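You operate a simulated robot arm through the tools that you are given. There is no shell and no other tool. Be economical: measure what you need, move in short steps, check, and stop when the job is done.

Carry out the task below with a simulated robot arm. There is one attempt and no reset: what you move stays moved.

TASK
Demagnetise blank UY6 on HIGH and lay it in the GOOD tray.
Fine: knob back to LOW and switch off afterwards; leave the other blanks as they are.

It is judged by the outcome, as a careful person would: the job done as asked, and still so three seconds after it is handed in. It fails if anything else is knocked over, pushed out of place, dropped, spilled or broken.

THE ROBOT
A 7-joint arm with a two-finger gripper, on a carriage that runs on a rail from [-1143, -10] to [1237, 11] (x, y) and turns from -2.182 to 3.63 rad about z. Base frame: it is fixed where the carriage stands at the start and does not move with it; the origin is on the floor, on the carriage's upright axis, x ahead of it, y to its left, z up. Lengths are in mm, angles in rad, forces in N, time in s.
Its first joint turns from -2.601 to 2.601 rad. Places, roughly: field knob [700, 500, 800]; good [1000, 700, 800]; rocker switch [800, 600, 800]. Payload 2.45 kg.
The tool frame sits at the grasp point between the pads (the TCP): z along the fingers, y along the line on which they close. The tips reach 26 mm beyond it. The gripper opens to 96 mm. The gripper's body begins 69 mm behind the TCP.
Orientation is told as [roll, pitch, yaw] about the base's x, y, z axes, in that order, counted from this pose: with the fingers straight down and closing along the base's y, the tool's x points along the base's -x, its y along +y and its z along -z.

THE INTERFACE
- The arm moves only by the tool send_rows. Its argument "rows" is a list of rows, each an object (a shift or turn left out is 0, a gripper value left out holds the last) with "travel": the shift along the base's x, y, z in units of 300 mm (1.0 is 300 mm), a list of three; "turn": the turn, a rotation vector about the base's x, y, z in units of 180 degrees (1.0 is 180 degrees), a list of three; "grip": the finger opening in mm, from 0 to 96. In form: [{"travel": [dx, dy, dz], "turn": [ax, ay, az], "grip": grip}, ...]. A call has 1 to 10 rows; each row is the pose to reach, as a shift and turn from the pose commanded when the call began. A call with a number of a shift or a turn outside -1 to 1 is refused whole. Each row takes 0.2 s and may step no farther than 50 mm and 0.15 rad from the row before; otherwise, or with a gripper value out of range, the whole call is refused. Where a pose cannot be reached the arm comes as near as it can. A force on the tool above 40 N (or 10 N above the force at the start of the call, whichever is more), or a blocked arm, ends the call early, and 0.2 s more pass. The fingers move at their own pace and stop on an object; they squeeze with about 30 N. The grip force told is the motor's: it shows also when the fingers shut on nothing. Time passes only in rows, and 0.2 s behind the last, so rows that repeat a pose let the fingers close. It gives the time, the measured TCP pose, the force on the tool (base axes), the opening and the grip force at its end, in the units of the frame above (readings bear some noise), with the torque about the TCP (base axes, N m) and any sound that the robot's microphone picked up.
- Cameras (640 x 400 px; columns grow to the right, rows downward): "scene" is now at [21.5, 222.7, 1587.1]; the picture's right is [0.62, -0.78, 0.00], its down [-0.47, -0.37, -0.80] and it looks along [0.63, 0.50, -0.60] (base axes); focal length 250 px, centre (320, 200). "wrist" rides on the gripper at [82, 3, -98] in the tool frame; the picture's right is [-0.04, 1.00, 0.00], its down [-0.73, -0.03, -0.68] and it looks along [-0.68, -0.03, 0.73] (tool axes); focal length 256 px, centre (320, 200). There is no depth. A picture from a camera that has moved, and an enlarged one, comes with that camera's place and axes in the base frame and with its lens.
- snapshot(camera): a new picture of that camera. The clock stands still meanwhile.
- slide_trunk(by): slides the trunk up (or, below 0, down) by that many mm; the arm and the scene camera ride with it, the base frame stays. It gives what a move gives, with no picture.
- base_move(legs): drives the robot by 1 to 6 legs, each [ahead, left, turn to the left] in mm, mm and rad, along the robot's own axes; the way and the turn of a leg run together, so that a leg with both is an arc; at most 1500 mm and 3.142 rad a leg. The arm and the cameras ride along, it lands a little off, and it stops where it bumps. It keeps to its track: a leg is cut to what the track allows. It gives what a move gives.
- head_to(pan, tilt): turns the head with the scene camera to pan (to the left, within 2.705 rad either way) and tilt (down, from -0.506 to 1.204), counted from straight ahead of the robot. It gives what a move gives.
- enlarge(camera, box): a new picture of the part [left, top, right, bottom] of that camera's present view, enlarged. The clock stands still meanwhile.
- finish_job(): hands the job in; it is judged then, once.

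Work in short steps. Places have to be worked out from the pictures, the camera data and where the tool is seen: move nearer, look again, correct. Check each grasp and each placing, and mend what went wrong. You have 120 turns and 98 pictures in all, those below and enlarged ones among them. Open the gripper and draw the arm clear of the work before you hand the job in, unless the task says otherwise; then end with one line.

The tools are called as a command line: name --argument value ..., lists and objects as JSON in quotes. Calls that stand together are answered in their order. send_rows: Moves the arm, as the interface text tells. Its arguments: {"type":"object","properties":{"rows":{"type":"array","items":{"type":"object","properties":{"travel":{"type":"array","items":{"type":"number"}},"turn":{"type":"array","items":{"type":"number"}},"grip":{"type":"number"}}}}},"required":["rows"]} The other tools are called the same way: slide_trunk (by) slides the trunk up or down; base_move (legs) drives the base; head_to (pan, tilt) turns the head that bears the scene camera; snapshot (camera) takes a picture; enlarge (camera, box) takes an enlarged picture of a part of a camera's view; finish_job () hands the job in.

At the start:

```text
time: 0.0
ee_pos: [789.8, 458.0, 1168.3]
tcp_rot: [0.0, 0.001, -0.001]
wrist_force: [0.5, 0.6, 0.6]
torque: [0.01, -0.02, -0.05]
gripper_width: 96.0
grip_force: 0.0
trunk travel left (down, up): [-575.0, 135.0]
robot x, y, heading: [-2.1, 1.4, -0.0]
head pan, tilt: [0.668, 0.639]
```

scene: 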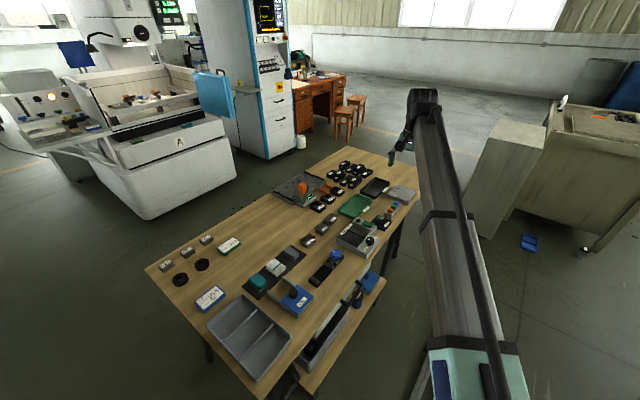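
wrist: 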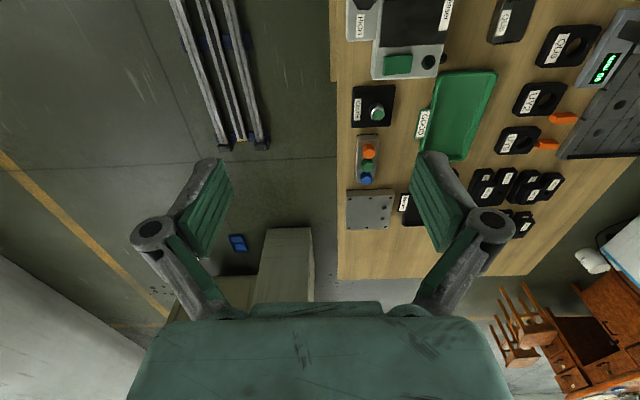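

The table is to the left-front; I enlarge both views to read the labels.

enlarge --camera "scene" --box '[260, 140, 430, 260]'

enlarge --camera "wrist" --box '[330, 0, 640, 240]'

```text
3.33 times, centred on (345, 200) of scene
camera zoom: at [21.5, 222.7, 1587.1], right [0.62, -0.78, 0.0], down [-0.47, -0.37, -0.8], along [0.63, 0.5, -0.6], focal length 835 px, centre (237, 200)
```

zoom: 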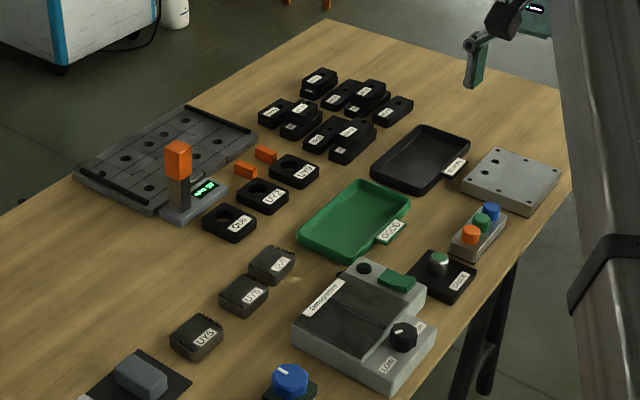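

```text
1.67 times, centred on (485, 120) of wrist
camera zoom: at [709.1, 462.6, 1265.7], right [0.04, 1.0, 0.0], down [0.73, -0.03, 0.68], along [0.68, -0.03, -0.73], focal length 427 px, centre (45, 333)
```

zoom: 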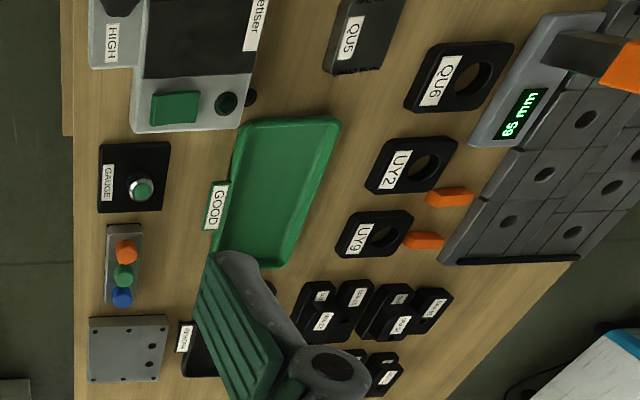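

I zoom more tightly on the blanks and the demagnetiser.

enlarge --camera "scene" --box '[295, 195, 345, 240]'

enlarge --camera "scene" --box '[320, 205, 390, 260]'

enlarge --camera "scene" --box '[320, 155, 375, 195]'

enlarge --camera "scene" --box '[140, 220, 360, 360]'

```text
8.89 times, centred on (320, 218) of scene
camera zoom: at [21.5, 222.7, 1587.1], right [0.62, -0.78, 0.0], down [-0.47, -0.37, -0.8], along [0.63, 0.5, -0.6], focal length 2227 px, centre (320, 44)
```

zoom: 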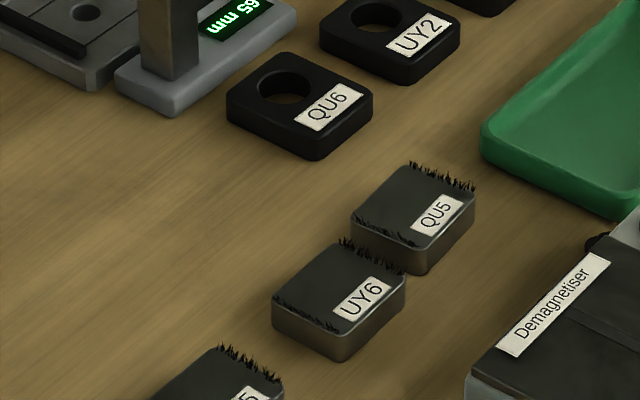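

```text
7.27 times, centred on (355, 232) of scene
camera zoom: at [21.5, 222.7, 1587.1], right [0.62, -0.78, 0.0], down [-0.47, -0.37, -0.8], along [0.63, 0.5, -0.6], focal length 1822 px, centre (66, -36)
```

zoom: 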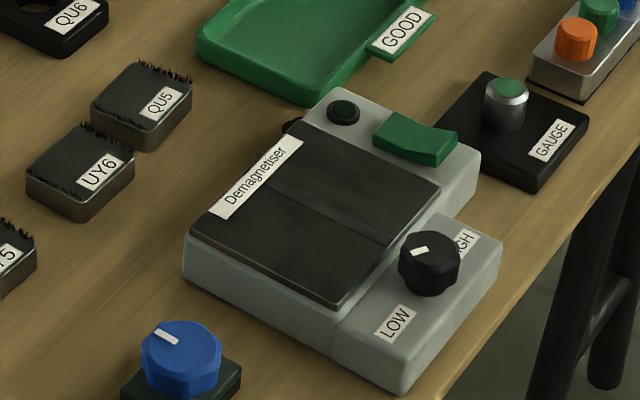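

```text
10.00 times, centred on (348, 175) of scene
camera zoom: at [21.5, 222.7, 1587.1], right [0.62, -0.78, 0.0], down [-0.47, -0.37, -0.8], along [0.63, 0.5, -0.6], focal length 2505 px, centre (45, 450)
```

zoom: 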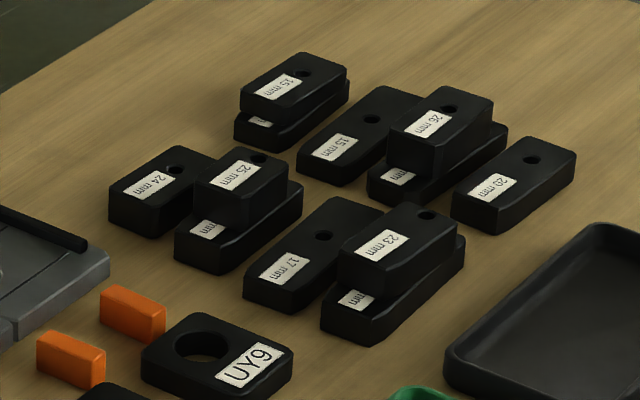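

```text
2.86 times, centred on (250, 290) of scene
camera zoom: at [21.5, 222.7, 1587.1], right [0.62, -0.78, 0.0], down [-0.47, -0.37, -0.8], along [0.63, 0.5, -0.6], focal length 716 px, centre (520, -57)
```

zoom: 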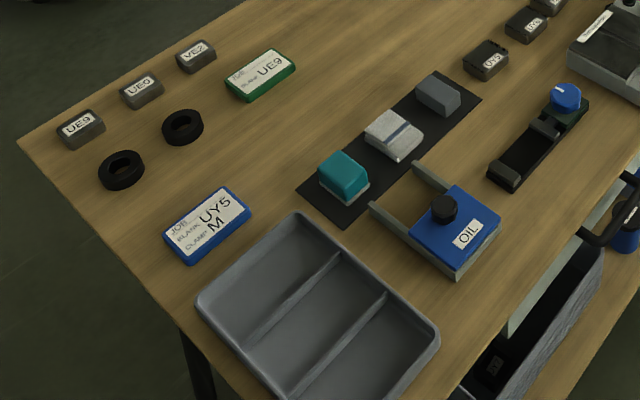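

UY6 is the magnetised block (filings on it) between UY5 and QU5, at about [711, 759], which is out of comfortable reach. I drive along the rail and turn toward the table.

base_move --legs '[[450, 0, 0], [0, 0, 0.5]]'

head_to --pan 0.65 --tilt 0.8

snapshot --camera "scene"

snapshot --camera "wrist"

```text
time: 4.1
ee_pos: [922.1, 781.5, 1167.2]
tcp_rot: [0.0, -0.001, 0.492]
wrist_force: [-0.9, -0.8, 0.6]
torque: [0.0, -0.01, 0.02]
gripper_width: 96.0
grip_force: 0.1
trunk travel left (down, up): [-575.0, 135.0]
robot x, y, heading: [445.6, 0.9, 0.49]
head pan, tilt: [0.668, 0.639]
```

```text
time: 4.8
ee_pos: [922.6, 781.4, 1167.5]
tcp_rot: [0.001, 0.001, 0.494]
wrist_force: [-0.2, 0.0, 0.3]
torque: [0.0, 0.0, 0.0]
gripper_width: 96.0
grip_force: 0.1
trunk travel left (down, up): [-575.0, 135.0]
robot x, y, heading: [444.5, 6.0, 0.488]
head pan, tilt: [0.649, 0.799]
```

```text
89 pictures are left
camera scene: at [355.5, 204.3, 1573.7], right [0.91, -0.42, 0.0], down [-0.3, -0.65, -0.7], along [0.29, 0.63, -0.72], focal length 250 px, centre (320, 200)
```

scene: 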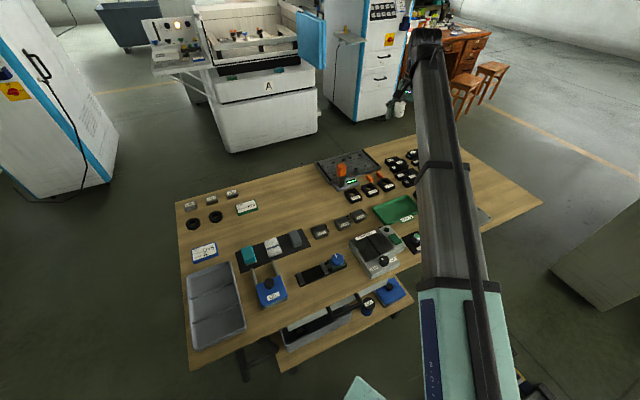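

```text
88 pictures are left
camera wrist: at [850.2, 746.7, 1265.7], right [-0.44, 0.9, 0.0], down [0.66, 0.32, 0.68], along [0.61, 0.3, -0.73], focal length 256 px, centre (320, 200)
```

wrist: 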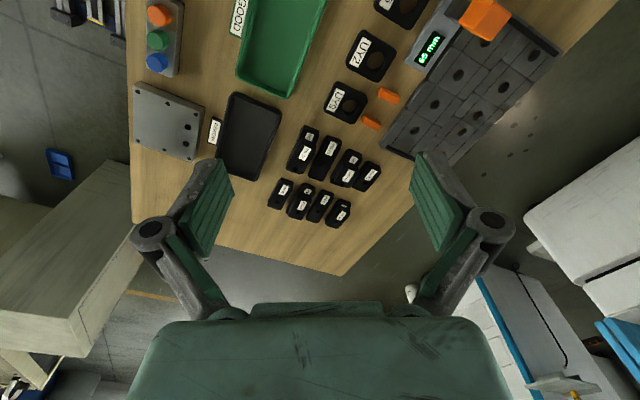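

The wrist view now looks down the far end. I zoom the new scene view around the blanks for orientation.

enlarge --camera "scene" --box '[290, 190, 420, 280]'

```text
4.44 times, centred on (355, 235) of scene
camera zoom: at [355.5, 204.3, 1573.7], right [0.91, -0.42, 0.0], down [-0.3, -0.65, -0.7], along [0.29, 0.63, -0.72], focal length 1114 px, centre (164, 44)
```

zoom: 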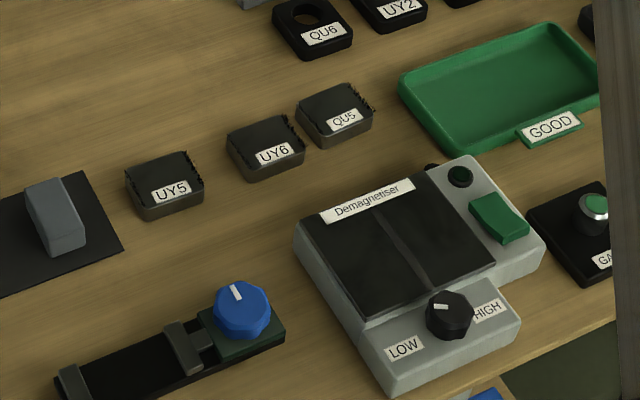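

UY6 is at about (705, 745, 780). I bring the gripper over to (622, 660, 1000) with yaw 0 for a close view.

send_rows --rows '[{"travel": [-0.125, -0.05, -0.07], "turn": [0, 0, -0.02]}, {"travel": [-0.25, -0.1, -0.14], "turn": [0, 0, -0.04]}, {"travel": [-0.375, -0.15, -0.21], "turn": [0, 0, -0.06]}, {"travel": [-0.5, -0.2, -0.28], "turn": [0, 0, -0.08]}, {"travel": [-0.625, -0.25, -0.35], "turn": [0, 0, -0.1]}, {"travel": [-0.75, -0.3, -0.42], "turn": [0, 0, -0.12]}, {"travel": [-0.875, -0.35, -0.49], "turn": [0, 0, -0.14]}, {"travel": [-1, -0.4, -0.56], "turn": [0, 0, -0.157]}]'

snapshot --camera "wrist"

```text
time: 6.6
ee_pos: [623.3, 662.1, 999.2]
tcp_rot: [-0.002, 0.0, -0.001]
wrist_force: [0.1, -1.1, -0.2]
torque: [0.03, 0.04, 0.02]
gripper_width: 96.1
grip_force: 0.1
trunk travel left (down, up): [-575.0, 135.0]
robot x, y, heading: [443.3, 7.0, 0.494]
head pan, tilt: [0.649, 0.799]
```

```text
86 pictures are left
camera wrist: at [541.9, 666.0, 1097.2], right [0.04, 1.0, 0.0], down [0.73, -0.03, 0.68], along [0.68, -0.03, -0.73], focal length 256 px, centre (320, 200)
```

wrist: 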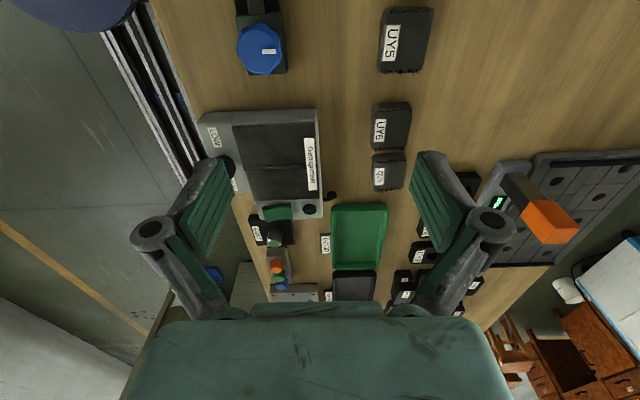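

Now the knob: roughly (737, 514). I move the wrist camera near it.

send_rows --rows '[{"travel": [0.05, -0.12, -0.06]}, {"travel": [0.1, -0.24, -0.12]}, {"travel": [0.15, -0.36, -0.18]}, {"travel": [0.19, -0.49, -0.23]}]'

snapshot --camera "wrist"

```text
time: 7.6
ee_pos: [679.5, 515.5, 933.1]
tcp_rot: [0.001, 0.0, 0.001]
wrist_force: [0.9, 0.3, 0.2]
torque: [-0.02, 0.0, -0.01]
gripper_width: 95.8
grip_force: 0.1
trunk travel left (down, up): [-575.0, 135.0]
robot x, y, heading: [441.4, 3.1, 0.498]
head pan, tilt: [0.649, 0.799]
```

```text
85 pictures are left
camera wrist: at [599.1, 519.0, 1030.6], right [0.04, 1.0, 0.0], down [0.73, -0.03, 0.68], along [0.68, -0.03, -0.73], focal length 256 px, centre (320, 200)
```

wrist: 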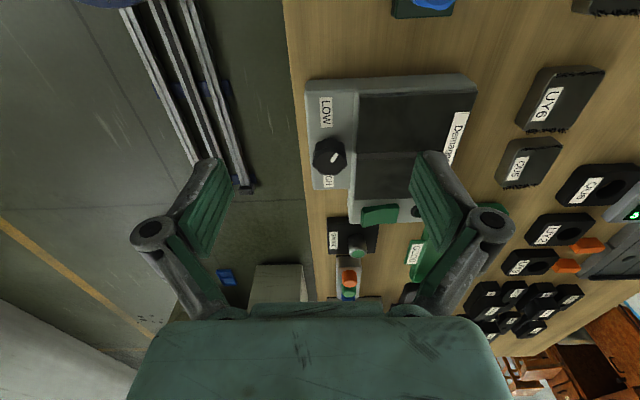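

enlarge --camera "wrist" --box '[295, 65, 455, 245]'

```text
2.22 times, centred on (375, 155) of wrist
camera zoom: at [599.1, 519.0, 1030.6], right [0.04, 1.0, 0.0], down [0.73, -0.03, 0.68], along [0.68, -0.03, -0.73], focal length 569 px, centre (198, 300)
```

zoom: 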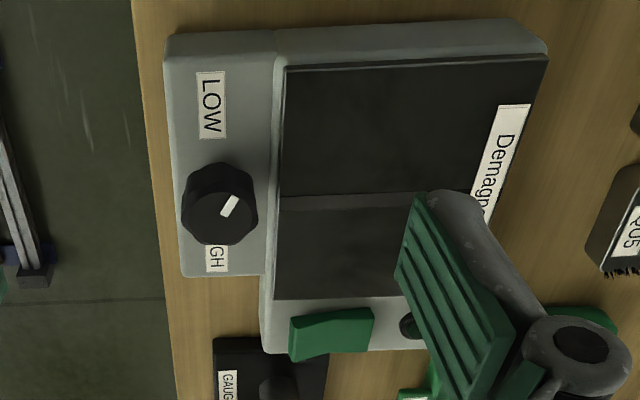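

Knob's indicator points toward LOW side (-x,+y). I move above it, keeping tips at ~z 855, to triangulate its height.

send_rows --rows '[{"travel": [0.08, 0.01, -0.06]}, {"travel": [0.16, 0.02, -0.12]}, {"travel": [0.24, 0.03, -0.177]}]'

snapshot --camera "wrist"

```text
time: 8.4
ee_pos: [751.5, 523.9, 877.2]
tcp_rot: [0.0, 0.001, 0.001]
wrist_force: [-0.1, 0.0, -0.6]
torque: [0.03, 0.01, 0.0]
gripper_width: 95.9
grip_force: 0.0
trunk travel left (down, up): [-575.0, 135.0]
robot x, y, heading: [446.0, 7.0, 0.495]
head pan, tilt: [0.649, 0.799]
```

```text
83 pictures are left
camera wrist: at [670.9, 527.5, 975.2], right [0.04, 1.0, 0.0], down [0.73, -0.03, 0.68], along [0.68, -0.03, -0.73], focal length 256 px, centre (320, 200)
```

wrist: 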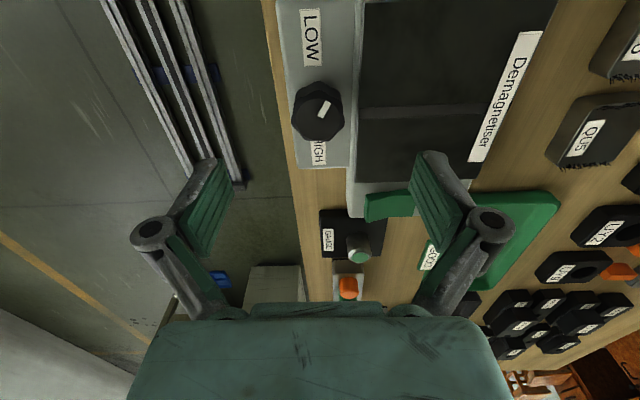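

Triangulation puts the knob top at about (735, 524, 824). I zoom for detail and look at the scene from the side.

enlarge --camera "wrist" --box '[270, 0, 430, 220]'

enlarge --camera "scene" --box '[340, 210, 410, 285]'

```text
1.82 times, centred on (350, 110) of wrist
camera zoom: at [670.9, 527.5, 975.2], right [0.04, 1.0, 0.0], down [0.73, -0.03, 0.68], along [0.68, -0.03, -0.73], focal length 465 px, centre (266, 364)
```

zoom: 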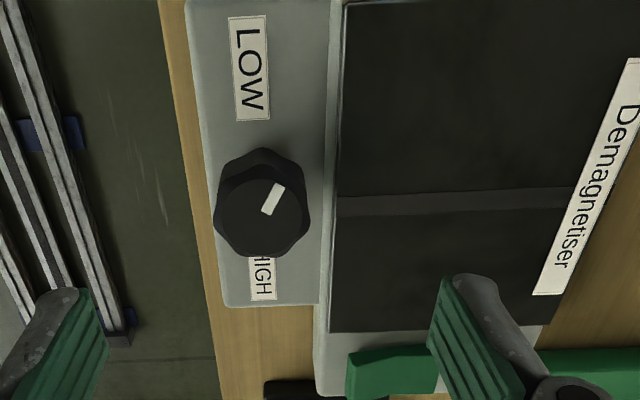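

```text
5.33 times, centred on (375, 248) of scene
camera zoom: at [355.5, 204.3, 1573.6], right [0.91, -0.42, 0.0], down [-0.3, -0.65, -0.7], along [0.29, 0.63, -0.72], focal length 1336 px, centre (27, -53)
```

zoom: 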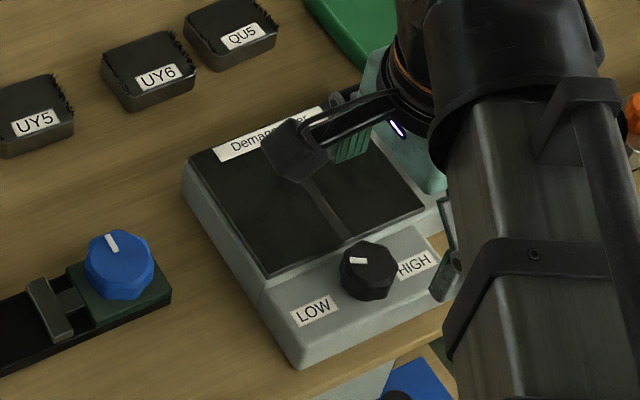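

I back up along -x for a lower-angle view to pin the knob's height and x more reliably.

send_rows --rows '[{"travel": [-0.15, 0, 0]}, {"travel": [-0.3, 0, 0]}]'

enlarge --camera "wrist" --box '[240, 80, 480, 230]'

```text
time: 9.0
ee_pos: [662.2, 522.3, 877.1]
tcp_rot: [0.001, 0.0, 0.002]
wrist_force: [0.7, 0.4, -0.2]
torque: [0.0, 0.0, -0.02]
gripper_width: 95.8
grip_force: 0.1
trunk travel left (down, up): [-575.0, 135.0]
robot x, y, heading: [443.9, 3.5, 0.495]
head pan, tilt: [0.649, 0.799]
```

```text
2.67 times, centred on (360, 155) of wrist
camera zoom: at [581.4, 526.2, 974.9], right [0.04, 1.0, 0.0], down [0.73, -0.03, 0.68], along [0.68, -0.03, -0.73], focal length 683 px, centre (213, 320)
```

zoom: 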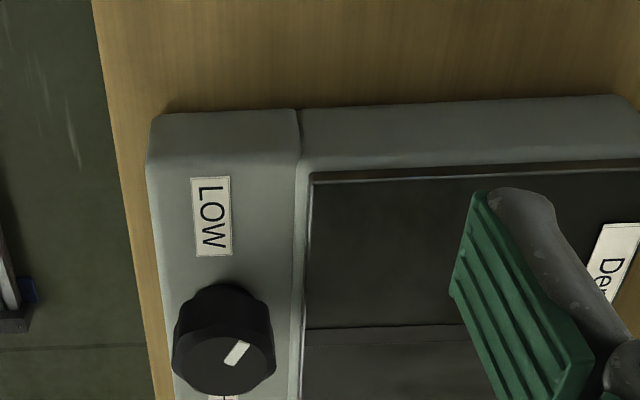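

Knob top is (738, 524, 825), panel z≈795, plate ≈800; the indicator is at about 150° so HIGH is clockwise, about 120° away. I position over it with yaw ≈ +1.0.

send_rows --rows '[{"travel": [0.04, 0, 0], "turn": [0, 0, 0.045], "grip": 60}, {"travel": [0.08, 0, 0], "turn": [0, 0, 0.09]}, {"travel": [0.12, 0.003, 0], "turn": [0, 0, 0.135]}, {"travel": [0.16, 0.005, 0], "turn": [0, 0, 0.18]}, {"travel": [0.2, 0.007, 0], "turn": [0, 0, 0.225]}, {"travel": [0.23, 0.007, 0], "turn": [0, 0, 0.27]}, {"travel": [0.253, 0.007, 0], "turn": [0, 0, 0.315]}]'

snapshot --camera "wrist"

```text
time: 10.6
ee_pos: [736.3, 526.5, 877.6]
tcp_rot: [0.0, -0.001, 0.993]
wrist_force: [-0.5, -0.1, -0.4]
torque: [0.03, 0.04, 0.0]
gripper_width: 59.8
grip_force: 0.1
trunk travel left (down, up): [-575.0, 135.0]
robot x, y, heading: [444.6, 3.7, 0.497]
head pan, tilt: [0.649, 0.799]
```

```text
79 pictures are left
camera wrist: at [690.5, 460.0, 975.4], right [-0.81, 0.58, 0.0], down [0.43, 0.6, 0.68], along [0.39, 0.55, -0.73], focal length 256 px, centre (320, 200)
```

wrist: 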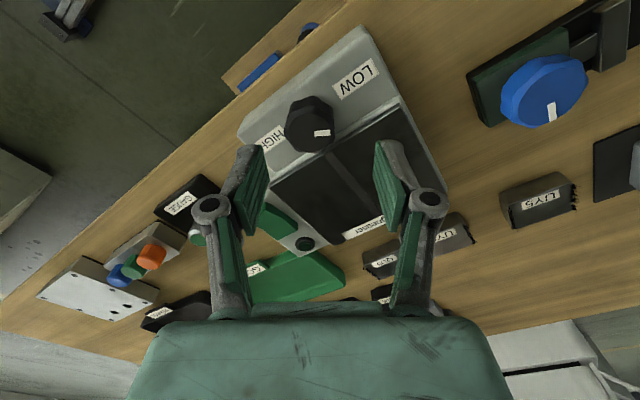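

The knob reads at (738, 522) from here. I descend to z≈835 with that correction.

send_rows --rows '[{"travel": [0.006, -0.012, -0.07]}, {"travel": [0.006, -0.012, -0.14]}, {"travel": [0.006, -0.012, -0.142]}]'

snapshot --camera "wrist"

```text
time: 11.4
ee_pos: [739.4, 523.0, 836.1]
tcp_rot: [-0.001, 0.0, 0.989]
wrist_force: [0.3, 0.0, -0.3]
torque: [-0.03, 0.02, -0.01]
gripper_width: 60.2
grip_force: 0.0
trunk travel left (down, up): [-575.0, 135.0]
robot x, y, heading: [446.0, 4.6, 0.497]
head pan, tilt: [0.649, 0.799]
```

```text
78 pictures are left
camera wrist: at [692.4, 457.1, 932.9], right [-0.81, 0.58, 0.0], down [0.43, 0.6, 0.68], along [0.4, 0.55, -0.73], focal length 256 px, centre (320, 200)
```

wrist: 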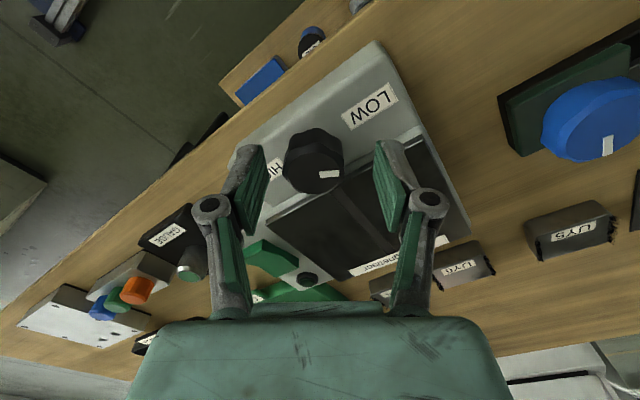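

Aligned with the knob. Close on it.

send_rows --rows '[{"grip": 30}, {"grip": 20}, {"grip": 15}]'

```text
time: 12.2
ee_pos: [740.5, 520.1, 834.3]
tcp_rot: [-0.005, -0.001, 0.988]
wrist_force: [20.1, -10.9, 6.3]
torque: [-0.4, -0.16, -0.06]
gripper_width: 33.5
grip_force: 44.8
trunk travel left (down, up): [-575.0, 135.0]
robot x, y, heading: [442.9, 8.9, 0.494]
head pan, tilt: [0.649, 0.799]
```

Gripped (33.5 mm) with some side load; I ease the tool a little along the load and begin turning clockwise.

send_rows --rows '[{"travel": [0.007, -0.004, 0]}, {"travel": [0.007, -0.004, 0], "turn": [0, 0, -0.04]}, {"travel": [0.007, -0.004, 0], "turn": [0, 0, -0.08]}]'

snapshot --camera "wrist"

```text
time: 13.0
ee_pos: [742.0, 521.6, 836.2]
tcp_rot: [-0.001, -0.002, 0.737]
wrist_force: [8.3, -4.0, 5.8]
torque: [-0.21, -0.75, -0.01]
gripper_width: 33.6
grip_force: 45.0
trunk travel left (down, up): [-575.0, 135.0]
robot x, y, heading: [444.6, 1.9, 0.491]
head pan, tilt: [0.649, 0.799]
```

```text
77 pictures are left
camera wrist: at [679.7, 469.5, 933.3], right [-0.64, 0.77, 0.0], down [0.56, 0.47, 0.68], along [0.52, 0.44, -0.73], focal length 256 px, centre (320, 200)
```

wrist: 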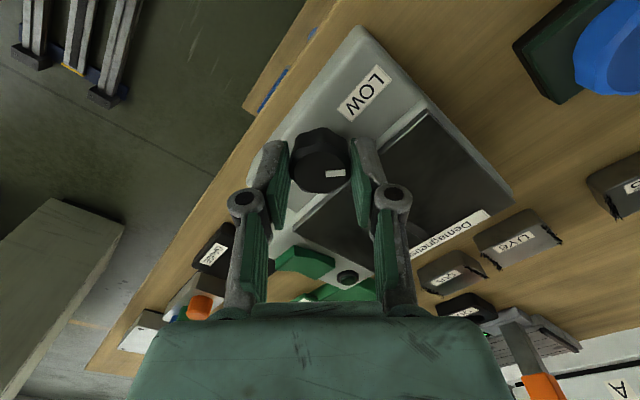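

The knob turns with the gripper. Continue clockwise.

send_rows --rows '[{"turn": [0, 0, -0.045]}, {"turn": [0, 0, -0.09]}, {"turn": [0, 0, -0.135]}, {"turn": [0, 0, -0.18]}, {"turn": [0, 0, -0.225]}, {"turn": [0, 0, -0.27]}, {"turn": [0, 0, -0.315]}, {"turn": [0, 0, -0.36]}]'

snapshot --camera "wrist"

```text
time: 14.8
ee_pos: [741.5, 522.8, 836.0]
tcp_rot: [0.004, 0.002, -0.394]
wrist_force: [-0.9, 22.8, 24.2]
torque: [0.34, -0.39, 0.03]
gripper_width: 33.6
grip_force: 45.2
trunk travel left (down, up): [-575.0, 135.0]
robot x, y, heading: [441.3, 7.3, 0.498]
head pan, tilt: [0.649, 0.799]
```

```text
76 pictures are left
camera wrist: at [667.7, 557.8, 933.3], right [0.42, 0.91, 0.0], down [0.67, -0.31, 0.68], along [0.62, -0.28, -0.73], focal length 256 px, centre (320, 200)
```

wrist: 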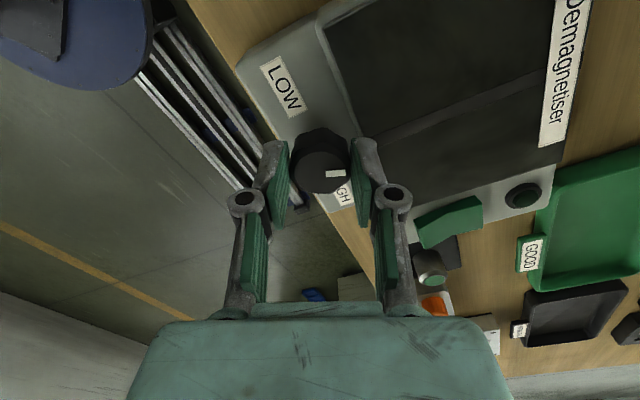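

Still turning with the knob; a bit of upward/side load, so I ease that (up 2 mm, +y 1.5 mm) and continue.

send_rows --rows '[{"travel": [0, 0.005, 0.006]}, {"travel": [0, 0.005, 0.006], "turn": [0, 0, -0.045]}, {"travel": [0, 0.005, 0.006], "turn": [0, 0, -0.09]}, {"travel": [0, 0.005, 0.006], "turn": [0, 0, -0.135]}]'

enlarge --camera "wrist" --box '[220, 80, 420, 240]'

```text
time: 15.8
ee_pos: [742.0, 523.5, 836.1]
tcp_rot: [-0.001, 0.0, -0.82]
wrist_force: [-2.8, 16.9, -16.2]
torque: [1.17, 0.63, 0.01]
gripper_width: 33.3
grip_force: 45.0
trunk travel left (down, up): [-575.0, 135.0]
robot x, y, heading: [446.3, 5.9, 0.493]
head pan, tilt: [0.649, 0.799]
```

```text
2.50 times, centred on (320, 160) of wrist
camera zoom: at [689.2, 586.5, 933.2], right [0.76, 0.65, 0.0], down [0.48, -0.56, 0.68], along [0.44, -0.51, -0.73], focal length 640 px, centre (320, 300)
```

zoom: 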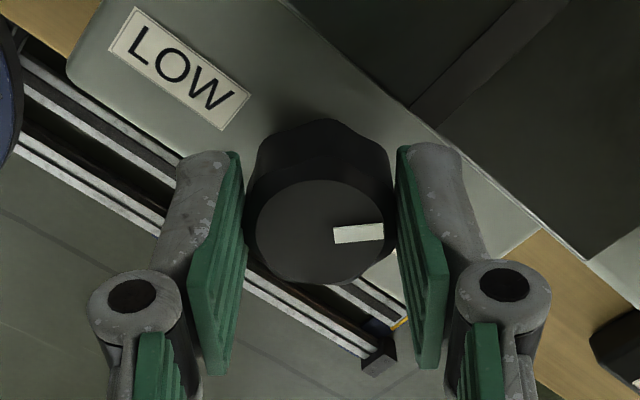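

Still following; continue in smaller steps toward the mirrored angle.

send_rows --rows '[{"turn": [0, 0, -0.035]}, {"turn": [0, 0, -0.07]}]'

enlarge --camera "wrist" --box '[220, 80, 420, 240]'

enlarge --camera "scene" --box '[340, 210, 420, 285]'

```text
time: 16.4
ee_pos: [741.3, 524.2, 836.0]
tcp_rot: [0.0, 0.0, -1.038]
wrist_force: [-3.1, 19.2, -19.1]
torque: [0.79, 0.21, -0.01]
gripper_width: 33.6
grip_force: 44.9
trunk travel left (down, up): [-575.0, 135.0]
robot x, y, heading: [438.4, 3.3, 0.494]
head pan, tilt: [0.649, 0.799]
```

```text
2.50 times, centred on (320, 160) of wrist
camera zoom: at [704.2, 596.8, 933.2], right [0.88, 0.47, 0.0], down [0.35, -0.65, 0.68], along [0.32, -0.6, -0.73], focal length 640 px, centre (320, 300)
```

zoom: 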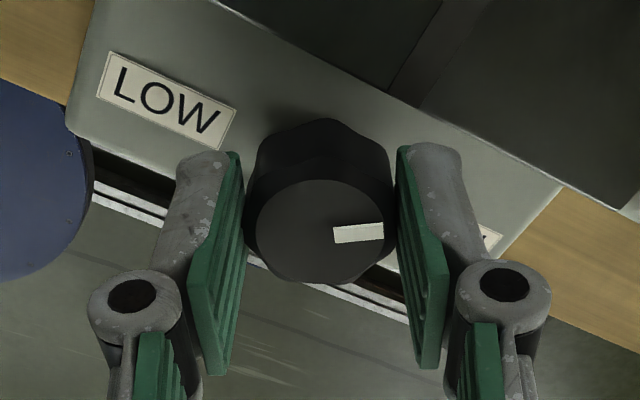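

```text
5.33 times, centred on (380, 248) of scene
camera zoom: at [355.9, 207.2, 1573.1], right [0.91, -0.42, 0.0], down [-0.3, -0.65, -0.7], along [0.29, 0.63, -0.72], focal length 1336 px, centre (0, -53)
```

zoom: 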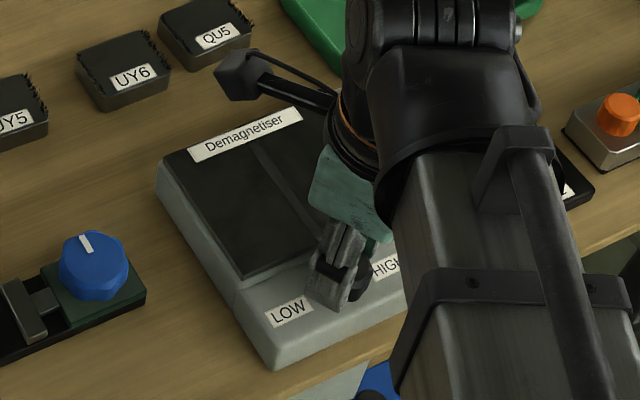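

The mark now points about 30° (mirror of the start). I nudge on to feel for an end stop.

send_rows --rows '[{"turn": [0, 0, -0.03]}, {"turn": [0, 0, -0.06]}]'

enlarge --camera "wrist" --box '[220, 80, 420, 240]'

```text
time: 17.0
ee_pos: [742.5, 522.2, 836.0]
tcp_rot: [-0.002, -0.005, -1.228]
wrist_force: [-0.9, 12.5, -20.8]
torque: [0.17, -0.19, 0.43]
gripper_width: 33.6
grip_force: 44.9
trunk travel left (down, up): [-575.0, 135.0]
robot x, y, heading: [447.5, 2.4, 0.493]
head pan, tilt: [0.649, 0.799]
```

```text
2.50 times, centred on (320, 160) of wrist
camera zoom: at [718.9, 602.1, 933.4], right [0.95, 0.3, 0.0], down [0.22, -0.7, 0.68], along [0.2, -0.65, -0.73], focal length 640 px, centre (320, 300)
```

zoom: 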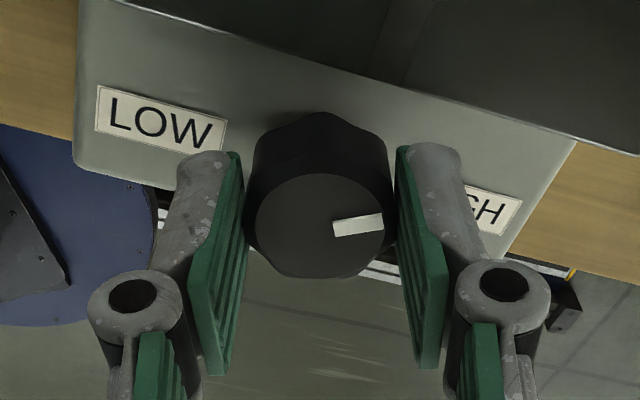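

Torque rose and the mark lags: knob is at its HIGH end stop. I release and lift.

send_rows --rows '[{"grip": 60}, {"grip": 60}, {"travel": [0, 0, 0.1], "grip": 60}, {"travel": [0, 0, 0.2], "grip": 60}]'

snapshot --camera "wrist"

```text
time: 18.0
ee_pos: [741.8, 522.3, 897.4]
tcp_rot: [0.0, 0.002, -1.223]
wrist_force: [0.3, 0.2, 0.6]
torque: [-0.02, -0.01, 0.01]
gripper_width: 60.0
grip_force: 0.0
trunk travel left (down, up): [-575.0, 135.0]
robot x, y, heading: [445.9, 4.5, 0.497]
head pan, tilt: [0.649, 0.799]
```

```text
71 pictures are left
camera wrist: at [718.0, 600.9, 994.9], right [0.95, 0.3, 0.0], down [0.22, -0.7, 0.68], along [0.2, -0.65, -0.73], focal length 256 px, centre (320, 200)
```

wrist: 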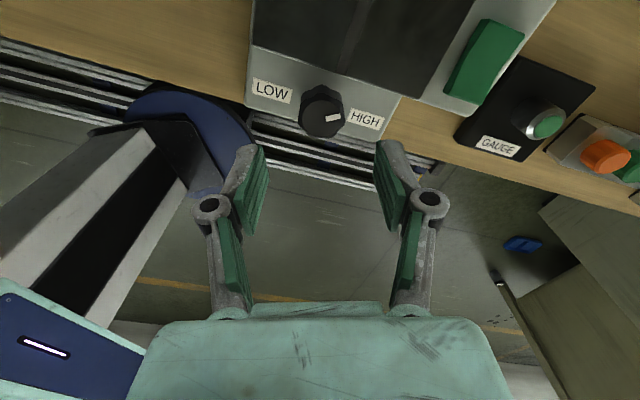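

Knob on HIGH. Now I move to view UY6, returning to yaw 0.

send_rows --rows '[{"travel": [-0.03, 0.08, 0.05], "turn": [0, 0, 0.045]}, {"travel": [-0.07, 0.16, 0.11], "turn": [0, 0, 0.09]}, {"travel": [-0.11, 0.25, 0.11], "turn": [0, 0, 0.135]}, {"travel": [-0.15, 0.34, 0.11], "turn": [0, 0, 0.18]}, {"travel": [-0.19, 0.43, 0.11], "turn": [0, 0, 0.225]}, {"travel": [-0.23, 0.52, 0.11], "turn": [0, 0, 0.27]}, {"travel": [-0.27, 0.61, 0.11], "turn": [0, 0, 0.315]}, {"travel": [-0.31, 0.7, 0.11], "turn": [0, 0, 0.36]}, {"travel": [-0.34, 0.767, 0.11], "turn": [0, 0, 0.39]}]'

snapshot --camera "wrist"

```text
time: 20.0
ee_pos: [637.4, 752.9, 929.9]
tcp_rot: [0.001, -0.002, 0.004]
wrist_force: [0.6, 0.2, -0.5]
torque: [0.02, 0.01, 0.01]
gripper_width: 60.1
grip_force: 0.1
trunk travel left (down, up): [-575.0, 135.0]
robot x, y, heading: [445.9, 4.8, 0.492]
head pan, tilt: [0.649, 0.799]
```

```text
70 pictures are left
camera wrist: at [558.2, 757.5, 1027.5], right [0.04, 1.0, 0.0], down [0.73, -0.03, 0.68], along [0.68, -0.03, -0.73], focal length 256 px, centre (320, 200)
```

wrist: 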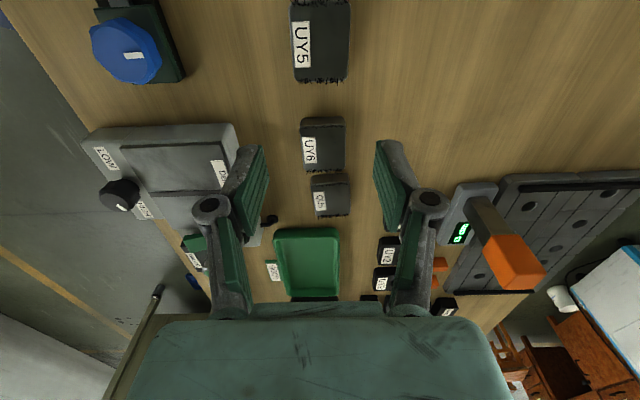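

enlarge --camera "wrist" --box '[260, 80, 400, 230]'

```text
2.67 times, centred on (330, 155) of wrist
camera zoom: at [558.2, 757.5, 1027.5], right [0.04, 1.0, 0.0], down [0.73, -0.03, 0.68], along [0.68, -0.03, -0.73], focal length 683 px, centre (293, 320)
```

zoom: 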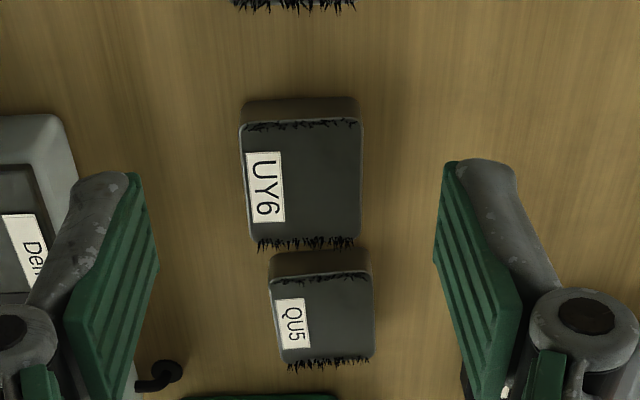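

UY6's top centre is ≈(709, 754.5, 779), aligned with the base axes, filings on its ±x faces; ±y faces free. I descend over it to z 830 with opening 80.

send_rows --rows '[{"travel": [0.08, 0.002, -0.11], "grip": 80}, {"travel": [0.16, 0.004, -0.22]}, {"travel": [0.239, 0.005, -0.333]}]'

snapshot --camera "wrist"

```text
time: 20.8
ee_pos: [710.6, 753.0, 829.6]
tcp_rot: [0.0, 0.0, 0.002]
wrist_force: [0.3, 0.0, -0.3]
torque: [0.02, -0.04, 0.01]
gripper_width: 79.9
grip_force: 0.2
trunk travel left (down, up): [-575.0, 135.0]
robot x, y, heading: [442.5, 4.2, 0.495]
head pan, tilt: [0.649, 0.799]
```

```text
68 pictures are left
camera wrist: at [630.0, 757.4, 928.3], right [0.04, 1.0, 0.0], down [0.73, -0.03, 0.68], along [0.68, -0.03, -0.73], focal length 256 px, centre (320, 200)
```

wrist: 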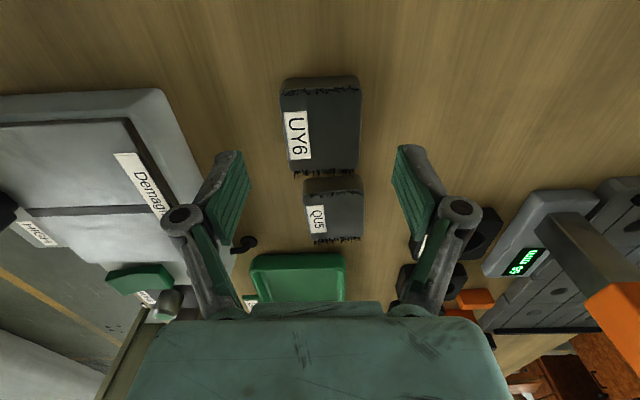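

Block is centred between fingers. Descend in steps watching force.

send_rows --rows '[{"travel": [-0.015, 0.005, -0.06]}, {"travel": [-0.015, 0.005, -0.1]}]'

snapshot --camera "wrist"

```text
time: 21.4
ee_pos: [705.2, 755.3, 800.0]
tcp_rot: [-0.001, -0.001, -0.001]
wrist_force: [0.3, 0.1, 0.2]
torque: [-0.02, 0.0, 0.03]
gripper_width: 79.9
grip_force: 0.1
trunk travel left (down, up): [-575.0, 135.0]
robot x, y, heading: [444.8, 8.2, 0.49]
head pan, tilt: [0.649, 0.799]
```

```text
67 pictures are left
camera wrist: at [625.0, 759.5, 897.6], right [0.04, 1.0, 0.0], down [0.73, -0.03, 0.68], along [0.68, -0.03, -0.73], focal length 256 px, centre (320, 200)
```

wrist: 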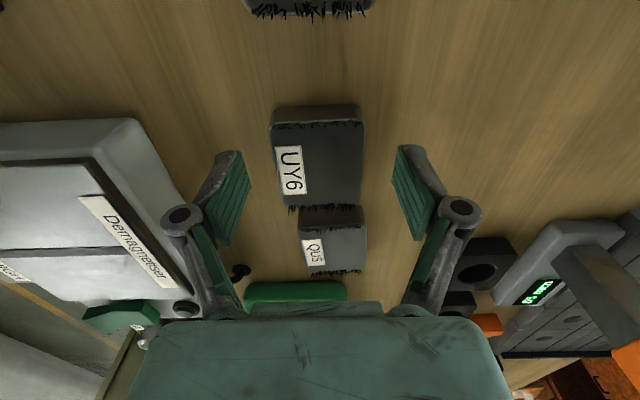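

Consistent with top z≈775, centre x≈708. Descend another 9 mm and close.

send_rows --rows '[{"travel": [0.01, 0, -0.015]}, {"travel": [0.01, 0, -0.03]}, {"travel": [0.01, 0, -0.03], "grip": 60}, {"travel": [0.01, 0, -0.03], "grip": 45}, {"travel": [0.01, 0, -0.03], "grip": 35}, {"travel": [0.01, 0, -0.03], "grip": 35}]'

snapshot --camera "wrist"

```text
time: 22.8
ee_pos: [711.0, 753.8, 791.5]
tcp_rot: [-0.001, 0.0, 0.002]
wrist_force: [1.8, -1.2, 0.7]
torque: [0.01, 0.04, 0.05]
gripper_width: 49.8
grip_force: 30.2
trunk travel left (down, up): [-575.0, 135.0]
robot x, y, heading: [448.2, 2.5, 0.495]
head pan, tilt: [0.649, 0.799]
```

```text
66 pictures are left
camera wrist: at [629.1, 759.0, 889.6], right [0.04, 1.0, 0.0], down [0.73, -0.03, 0.68], along [0.68, -0.03, -0.73], focal length 256 px, centre (320, 200)
```

wrist: 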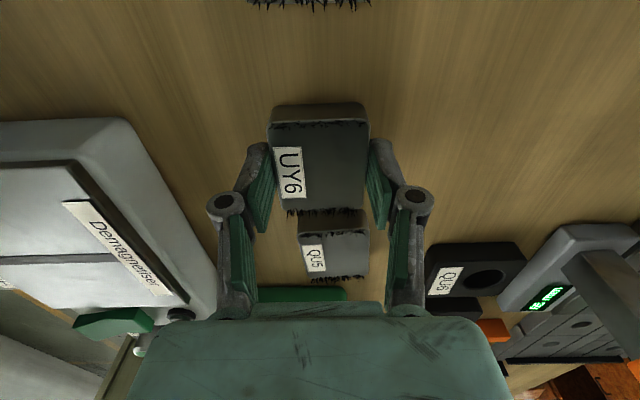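

Gripped at 49.8 mm. Lift straight up, then carry over the plate centre ≈(751, 601).

send_rows --rows '[{"travel": [0, 0, 0.04]}, {"travel": [0, 0, 0.12]}, {"travel": [0, 0, 0.24]}, {"travel": [0.03, -0.1, 0.3]}, {"travel": [0.06, -0.22, 0.3]}, {"travel": [0.09, -0.34, 0.3]}, {"travel": [0.12, -0.46, 0.3]}, {"travel": [0.133, -0.51, 0.3]}]'

snapshot --camera "wrist"

snapshot --camera "scene"

```text
time: 24.6
ee_pos: [749.1, 602.2, 880.6]
tcp_rot: [0.001, -0.001, 0.0]
wrist_force: [0.7, 0.2, -4.7]
torque: [0.01, 0.0, -0.01]
gripper_width: 49.8
grip_force: 29.9
trunk travel left (down, up): [-575.0, 135.0]
robot x, y, heading: [448.4, 4.8, 0.49]
head pan, tilt: [0.649, 0.799]
```

```text
65 pictures are left
camera wrist: at [668.6, 606.0, 978.6], right [0.04, 1.0, 0.0], down [0.73, -0.03, 0.68], along [0.68, -0.03, -0.73], focal length 256 px, centre (320, 200)
```

wrist: 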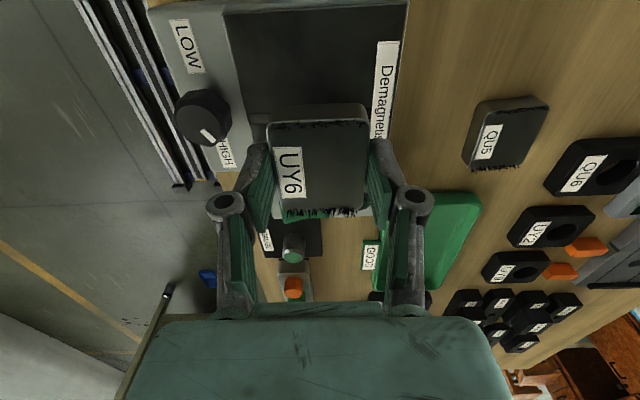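

```text
64 pictures are left
camera scene: at [355.7, 204.4, 1573.6], right [0.91, -0.42, 0.0], down [-0.3, -0.65, -0.7], along [0.29, 0.63, -0.72], focal length 250 px, centre (320, 200)
```

scene: 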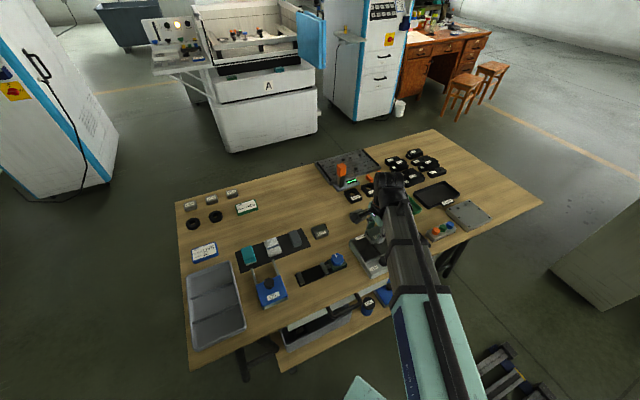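

Holding UY6 over the plate. Descend gradually until contact.

send_rows --rows '[{"travel": [0, 0, -0.06]}, {"travel": [0, 0, -0.12]}, {"travel": [0, 0, -0.13]}, {"travel": [0, 0, -0.137]}, {"travel": [0, 0, -0.143]}]'

snapshot --camera "wrist"

```text
time: 25.8
ee_pos: [748.4, 602.3, 837.9]
tcp_rot: [-0.001, 0.0, 0.001]
wrist_force: [-0.4, -0.5, -4.7]
torque: [0.0, -0.03, 0.01]
gripper_width: 49.6
grip_force: 29.8
trunk travel left (down, up): [-575.0, 135.0]
robot x, y, heading: [446.3, 4.3, 0.492]
head pan, tilt: [0.649, 0.799]
```

```text
63 pictures are left
camera wrist: at [668.7, 606.3, 935.7], right [0.04, 1.0, 0.0], down [0.73, -0.03, 0.68], along [0.68, -0.03, -0.73], focal length 256 px, centre (320, 200)
```

wrist: 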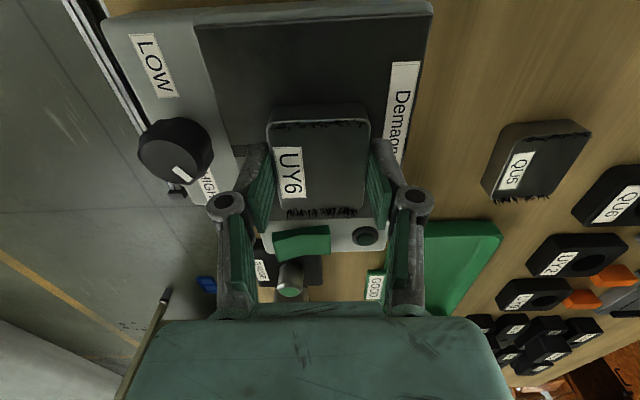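

No contact yet; continue in 2 mm steps.

send_rows --rows '[{"travel": [0, 0, -0.007]}, {"travel": [0, 0, -0.013]}, {"travel": [0, 0, -0.018]}, {"travel": [0, 0, -0.023]}]'

```text
time: 26.8
ee_pos: [748.6, 602.7, 830.2]
tcp_rot: [-0.001, 0.0, 0.0]
wrist_force: [0.0, 1.0, 6.2]
torque: [-0.19, 0.11, -0.02]
gripper_width: 49.6
grip_force: 29.8
trunk travel left (down, up): [-575.0, 135.0]
robot x, y, heading: [445.2, 5.3, 0.494]
head pan, tilt: [0.649, 0.799]
```

Contact at TCP z≈830. Release and rise.

send_rows --rows '[{"grip": 62}, {"grip": 66}, {"travel": [0, 0, 0.1]}, {"travel": [0, 0, 0.25]}, {"travel": [-0.1, 0, 0.35]}]'

snapshot --camera "wrist"

```text
time: 28.0
ee_pos: [718.1, 600.5, 935.9]
tcp_rot: [0.0, 0.0, 0.001]
wrist_force: [-0.4, -0.5, -0.1]
torque: [0.01, 0.04, 0.03]
gripper_width: 66.2
grip_force: 0.0
trunk travel left (down, up): [-575.0, 135.0]
robot x, y, heading: [443.2, 3.3, 0.495]
head pan, tilt: [0.649, 0.799]
```

```text
62 pictures are left
camera wrist: at [638.1, 604.8, 1033.9], right [0.04, 1.0, 0.0], down [0.73, -0.03, 0.68], along [0.68, -0.03, -0.73], focal length 256 px, centre (320, 200)
```

wrist: 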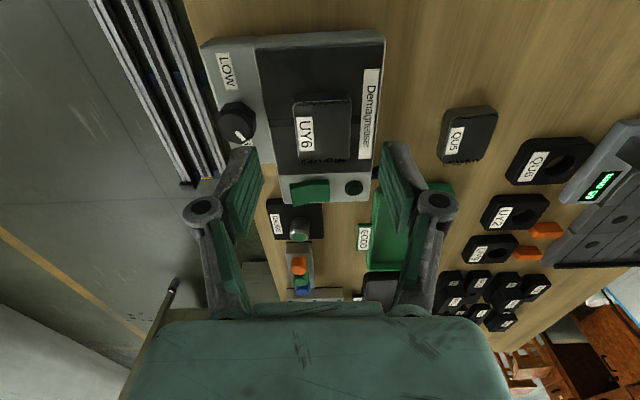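

UY6 sits on the plate. I zoom on the rocker.

enlarge --camera "wrist" --box '[250, 150, 390, 230]'

enlarge --camera "scene" --box '[360, 200, 440, 270]'

```text
4.57 times, centred on (320, 190) of wrist
camera zoom: at [638.1, 604.8, 1033.9], right [0.04, 1.0, 0.0], down [0.73, -0.03, 0.68], along [0.68, -0.03, -0.73], focal length 1170 px, centre (320, 246)
```

zoom: 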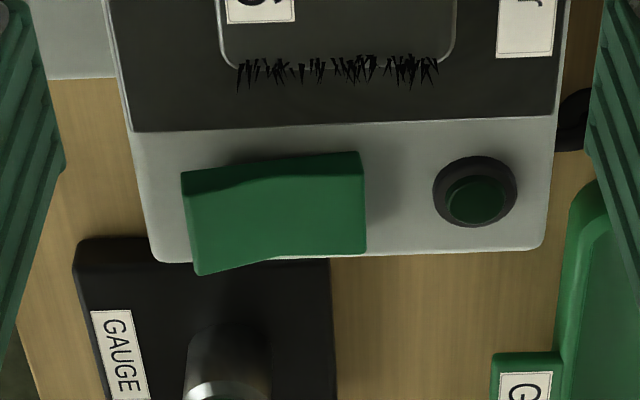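

```text
5.71 times, centred on (400, 235) of scene
camera zoom: at [355.7, 204.1, 1573.6], right [0.91, -0.42, 0.0], down [-0.3, -0.65, -0.7], along [0.29, 0.63, -0.72], focal length 1432 px, centre (-137, 0)
```

zoom: 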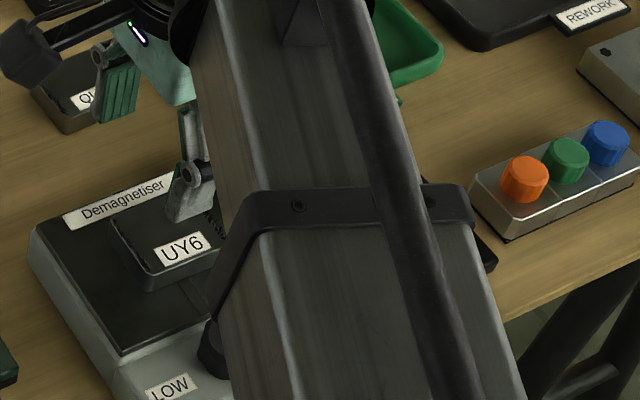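

The rocker tilts about x; its -y end (≈(835, 567)) is raised, i.e. off. I close the fingers and go above that end.

send_rows --rows '[{"travel": [0.13, -0.037, -0.02], "grip": 0}, {"travel": [0.26, -0.075, -0.08]}, {"travel": [0.393, -0.112, -0.15]}, {"travel": [0.393, -0.112, -0.187]}]'

snapshot --camera "wrist"

```text
time: 29.0
ee_pos: [838.1, 566.8, 880.9]
tcp_rot: [0.0, 0.0, 0.0]
wrist_force: [-1.3, -1.3, -0.1]
torque: [-0.03, 0.0, -0.01]
gripper_width: 0.1
grip_force: 28.9
trunk travel left (down, up): [-575.0, 135.0]
robot x, y, heading: [442.7, 2.2, 0.499]
head pan, tilt: [0.649, 0.799]
```

```text
59 pictures are left
camera wrist: at [757.3, 571.2, 978.0], right [0.04, 1.0, 0.0], down [0.73, -0.03, 0.68], along [0.68, -0.03, -0.73], focal length 256 px, centre (320, 200)
```

wrist: 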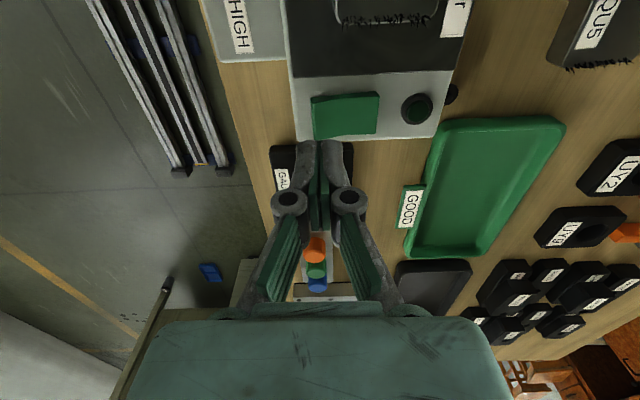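

Target confirmed (835, 568). Press down.

send_rows --rows '[{"travel": [-0.008, 0.003, -0.06]}, {"travel": [-0.008, 0.003, -0.12]}, {"travel": [-0.008, 0.003, -0.14]}, {"travel": [-0.008, 0.003, -0.155]}]'

```text
time: 30.0
ee_pos: [834.7, 570.1, 837.1]
tcp_rot: [0.003, -0.002, 0.001]
wrist_force: [0.2, -2.9, 13.3]
torque: [0.01, -0.01, 0.02]
gripper_width: 0.1
grip_force: 28.5
trunk travel left (down, up): [-575.0, 135.0]
robot x, y, heading: [446.5, 2.3, 0.495]
head pan, tilt: [0.649, 0.799]
heard: click
```

Click heard. Lift off and look at the switch, lamp and blank.

send_rows --rows '[{"travel": [0, 0, 0.1]}, {"travel": [-0.1, 0.03, 0.2]}, {"travel": [-0.25, 0.08, 0.25]}, {"travel": [-0.38, 0.12, 0.28]}]'

enlarge --camera "wrist" --box '[200, 20, 420, 230]'

```text
time: 31.0
ee_pos: [721.7, 607.0, 916.4]
tcp_rot: [0.0, 0.0, -0.001]
wrist_force: [-0.1, -0.4, 1.7]
torque: [-0.03, 0.03, 0.0]
gripper_width: 0.1
grip_force: 27.6
trunk travel left (down, up): [-575.0, 135.0]
robot x, y, heading: [447.5, 2.4, 0.49]
head pan, tilt: [0.649, 0.799]
```

```text
1.90 times, centred on (310, 125) of wrist
camera zoom: at [640.4, 610.5, 1014.5], right [0.04, 1.0, 0.0], down [0.73, -0.03, 0.68], along [0.68, -0.03, -0.73], focal length 488 px, centre (339, 343)
```

zoom: 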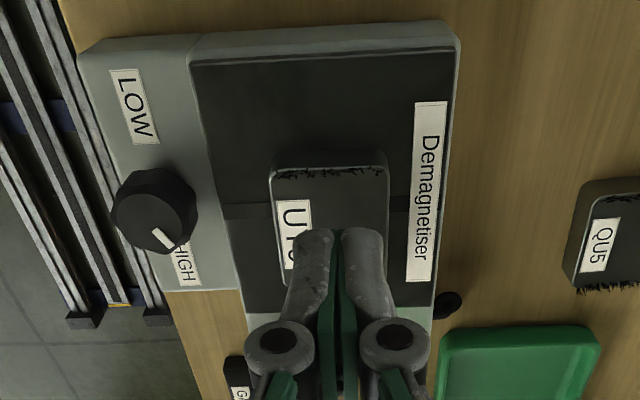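

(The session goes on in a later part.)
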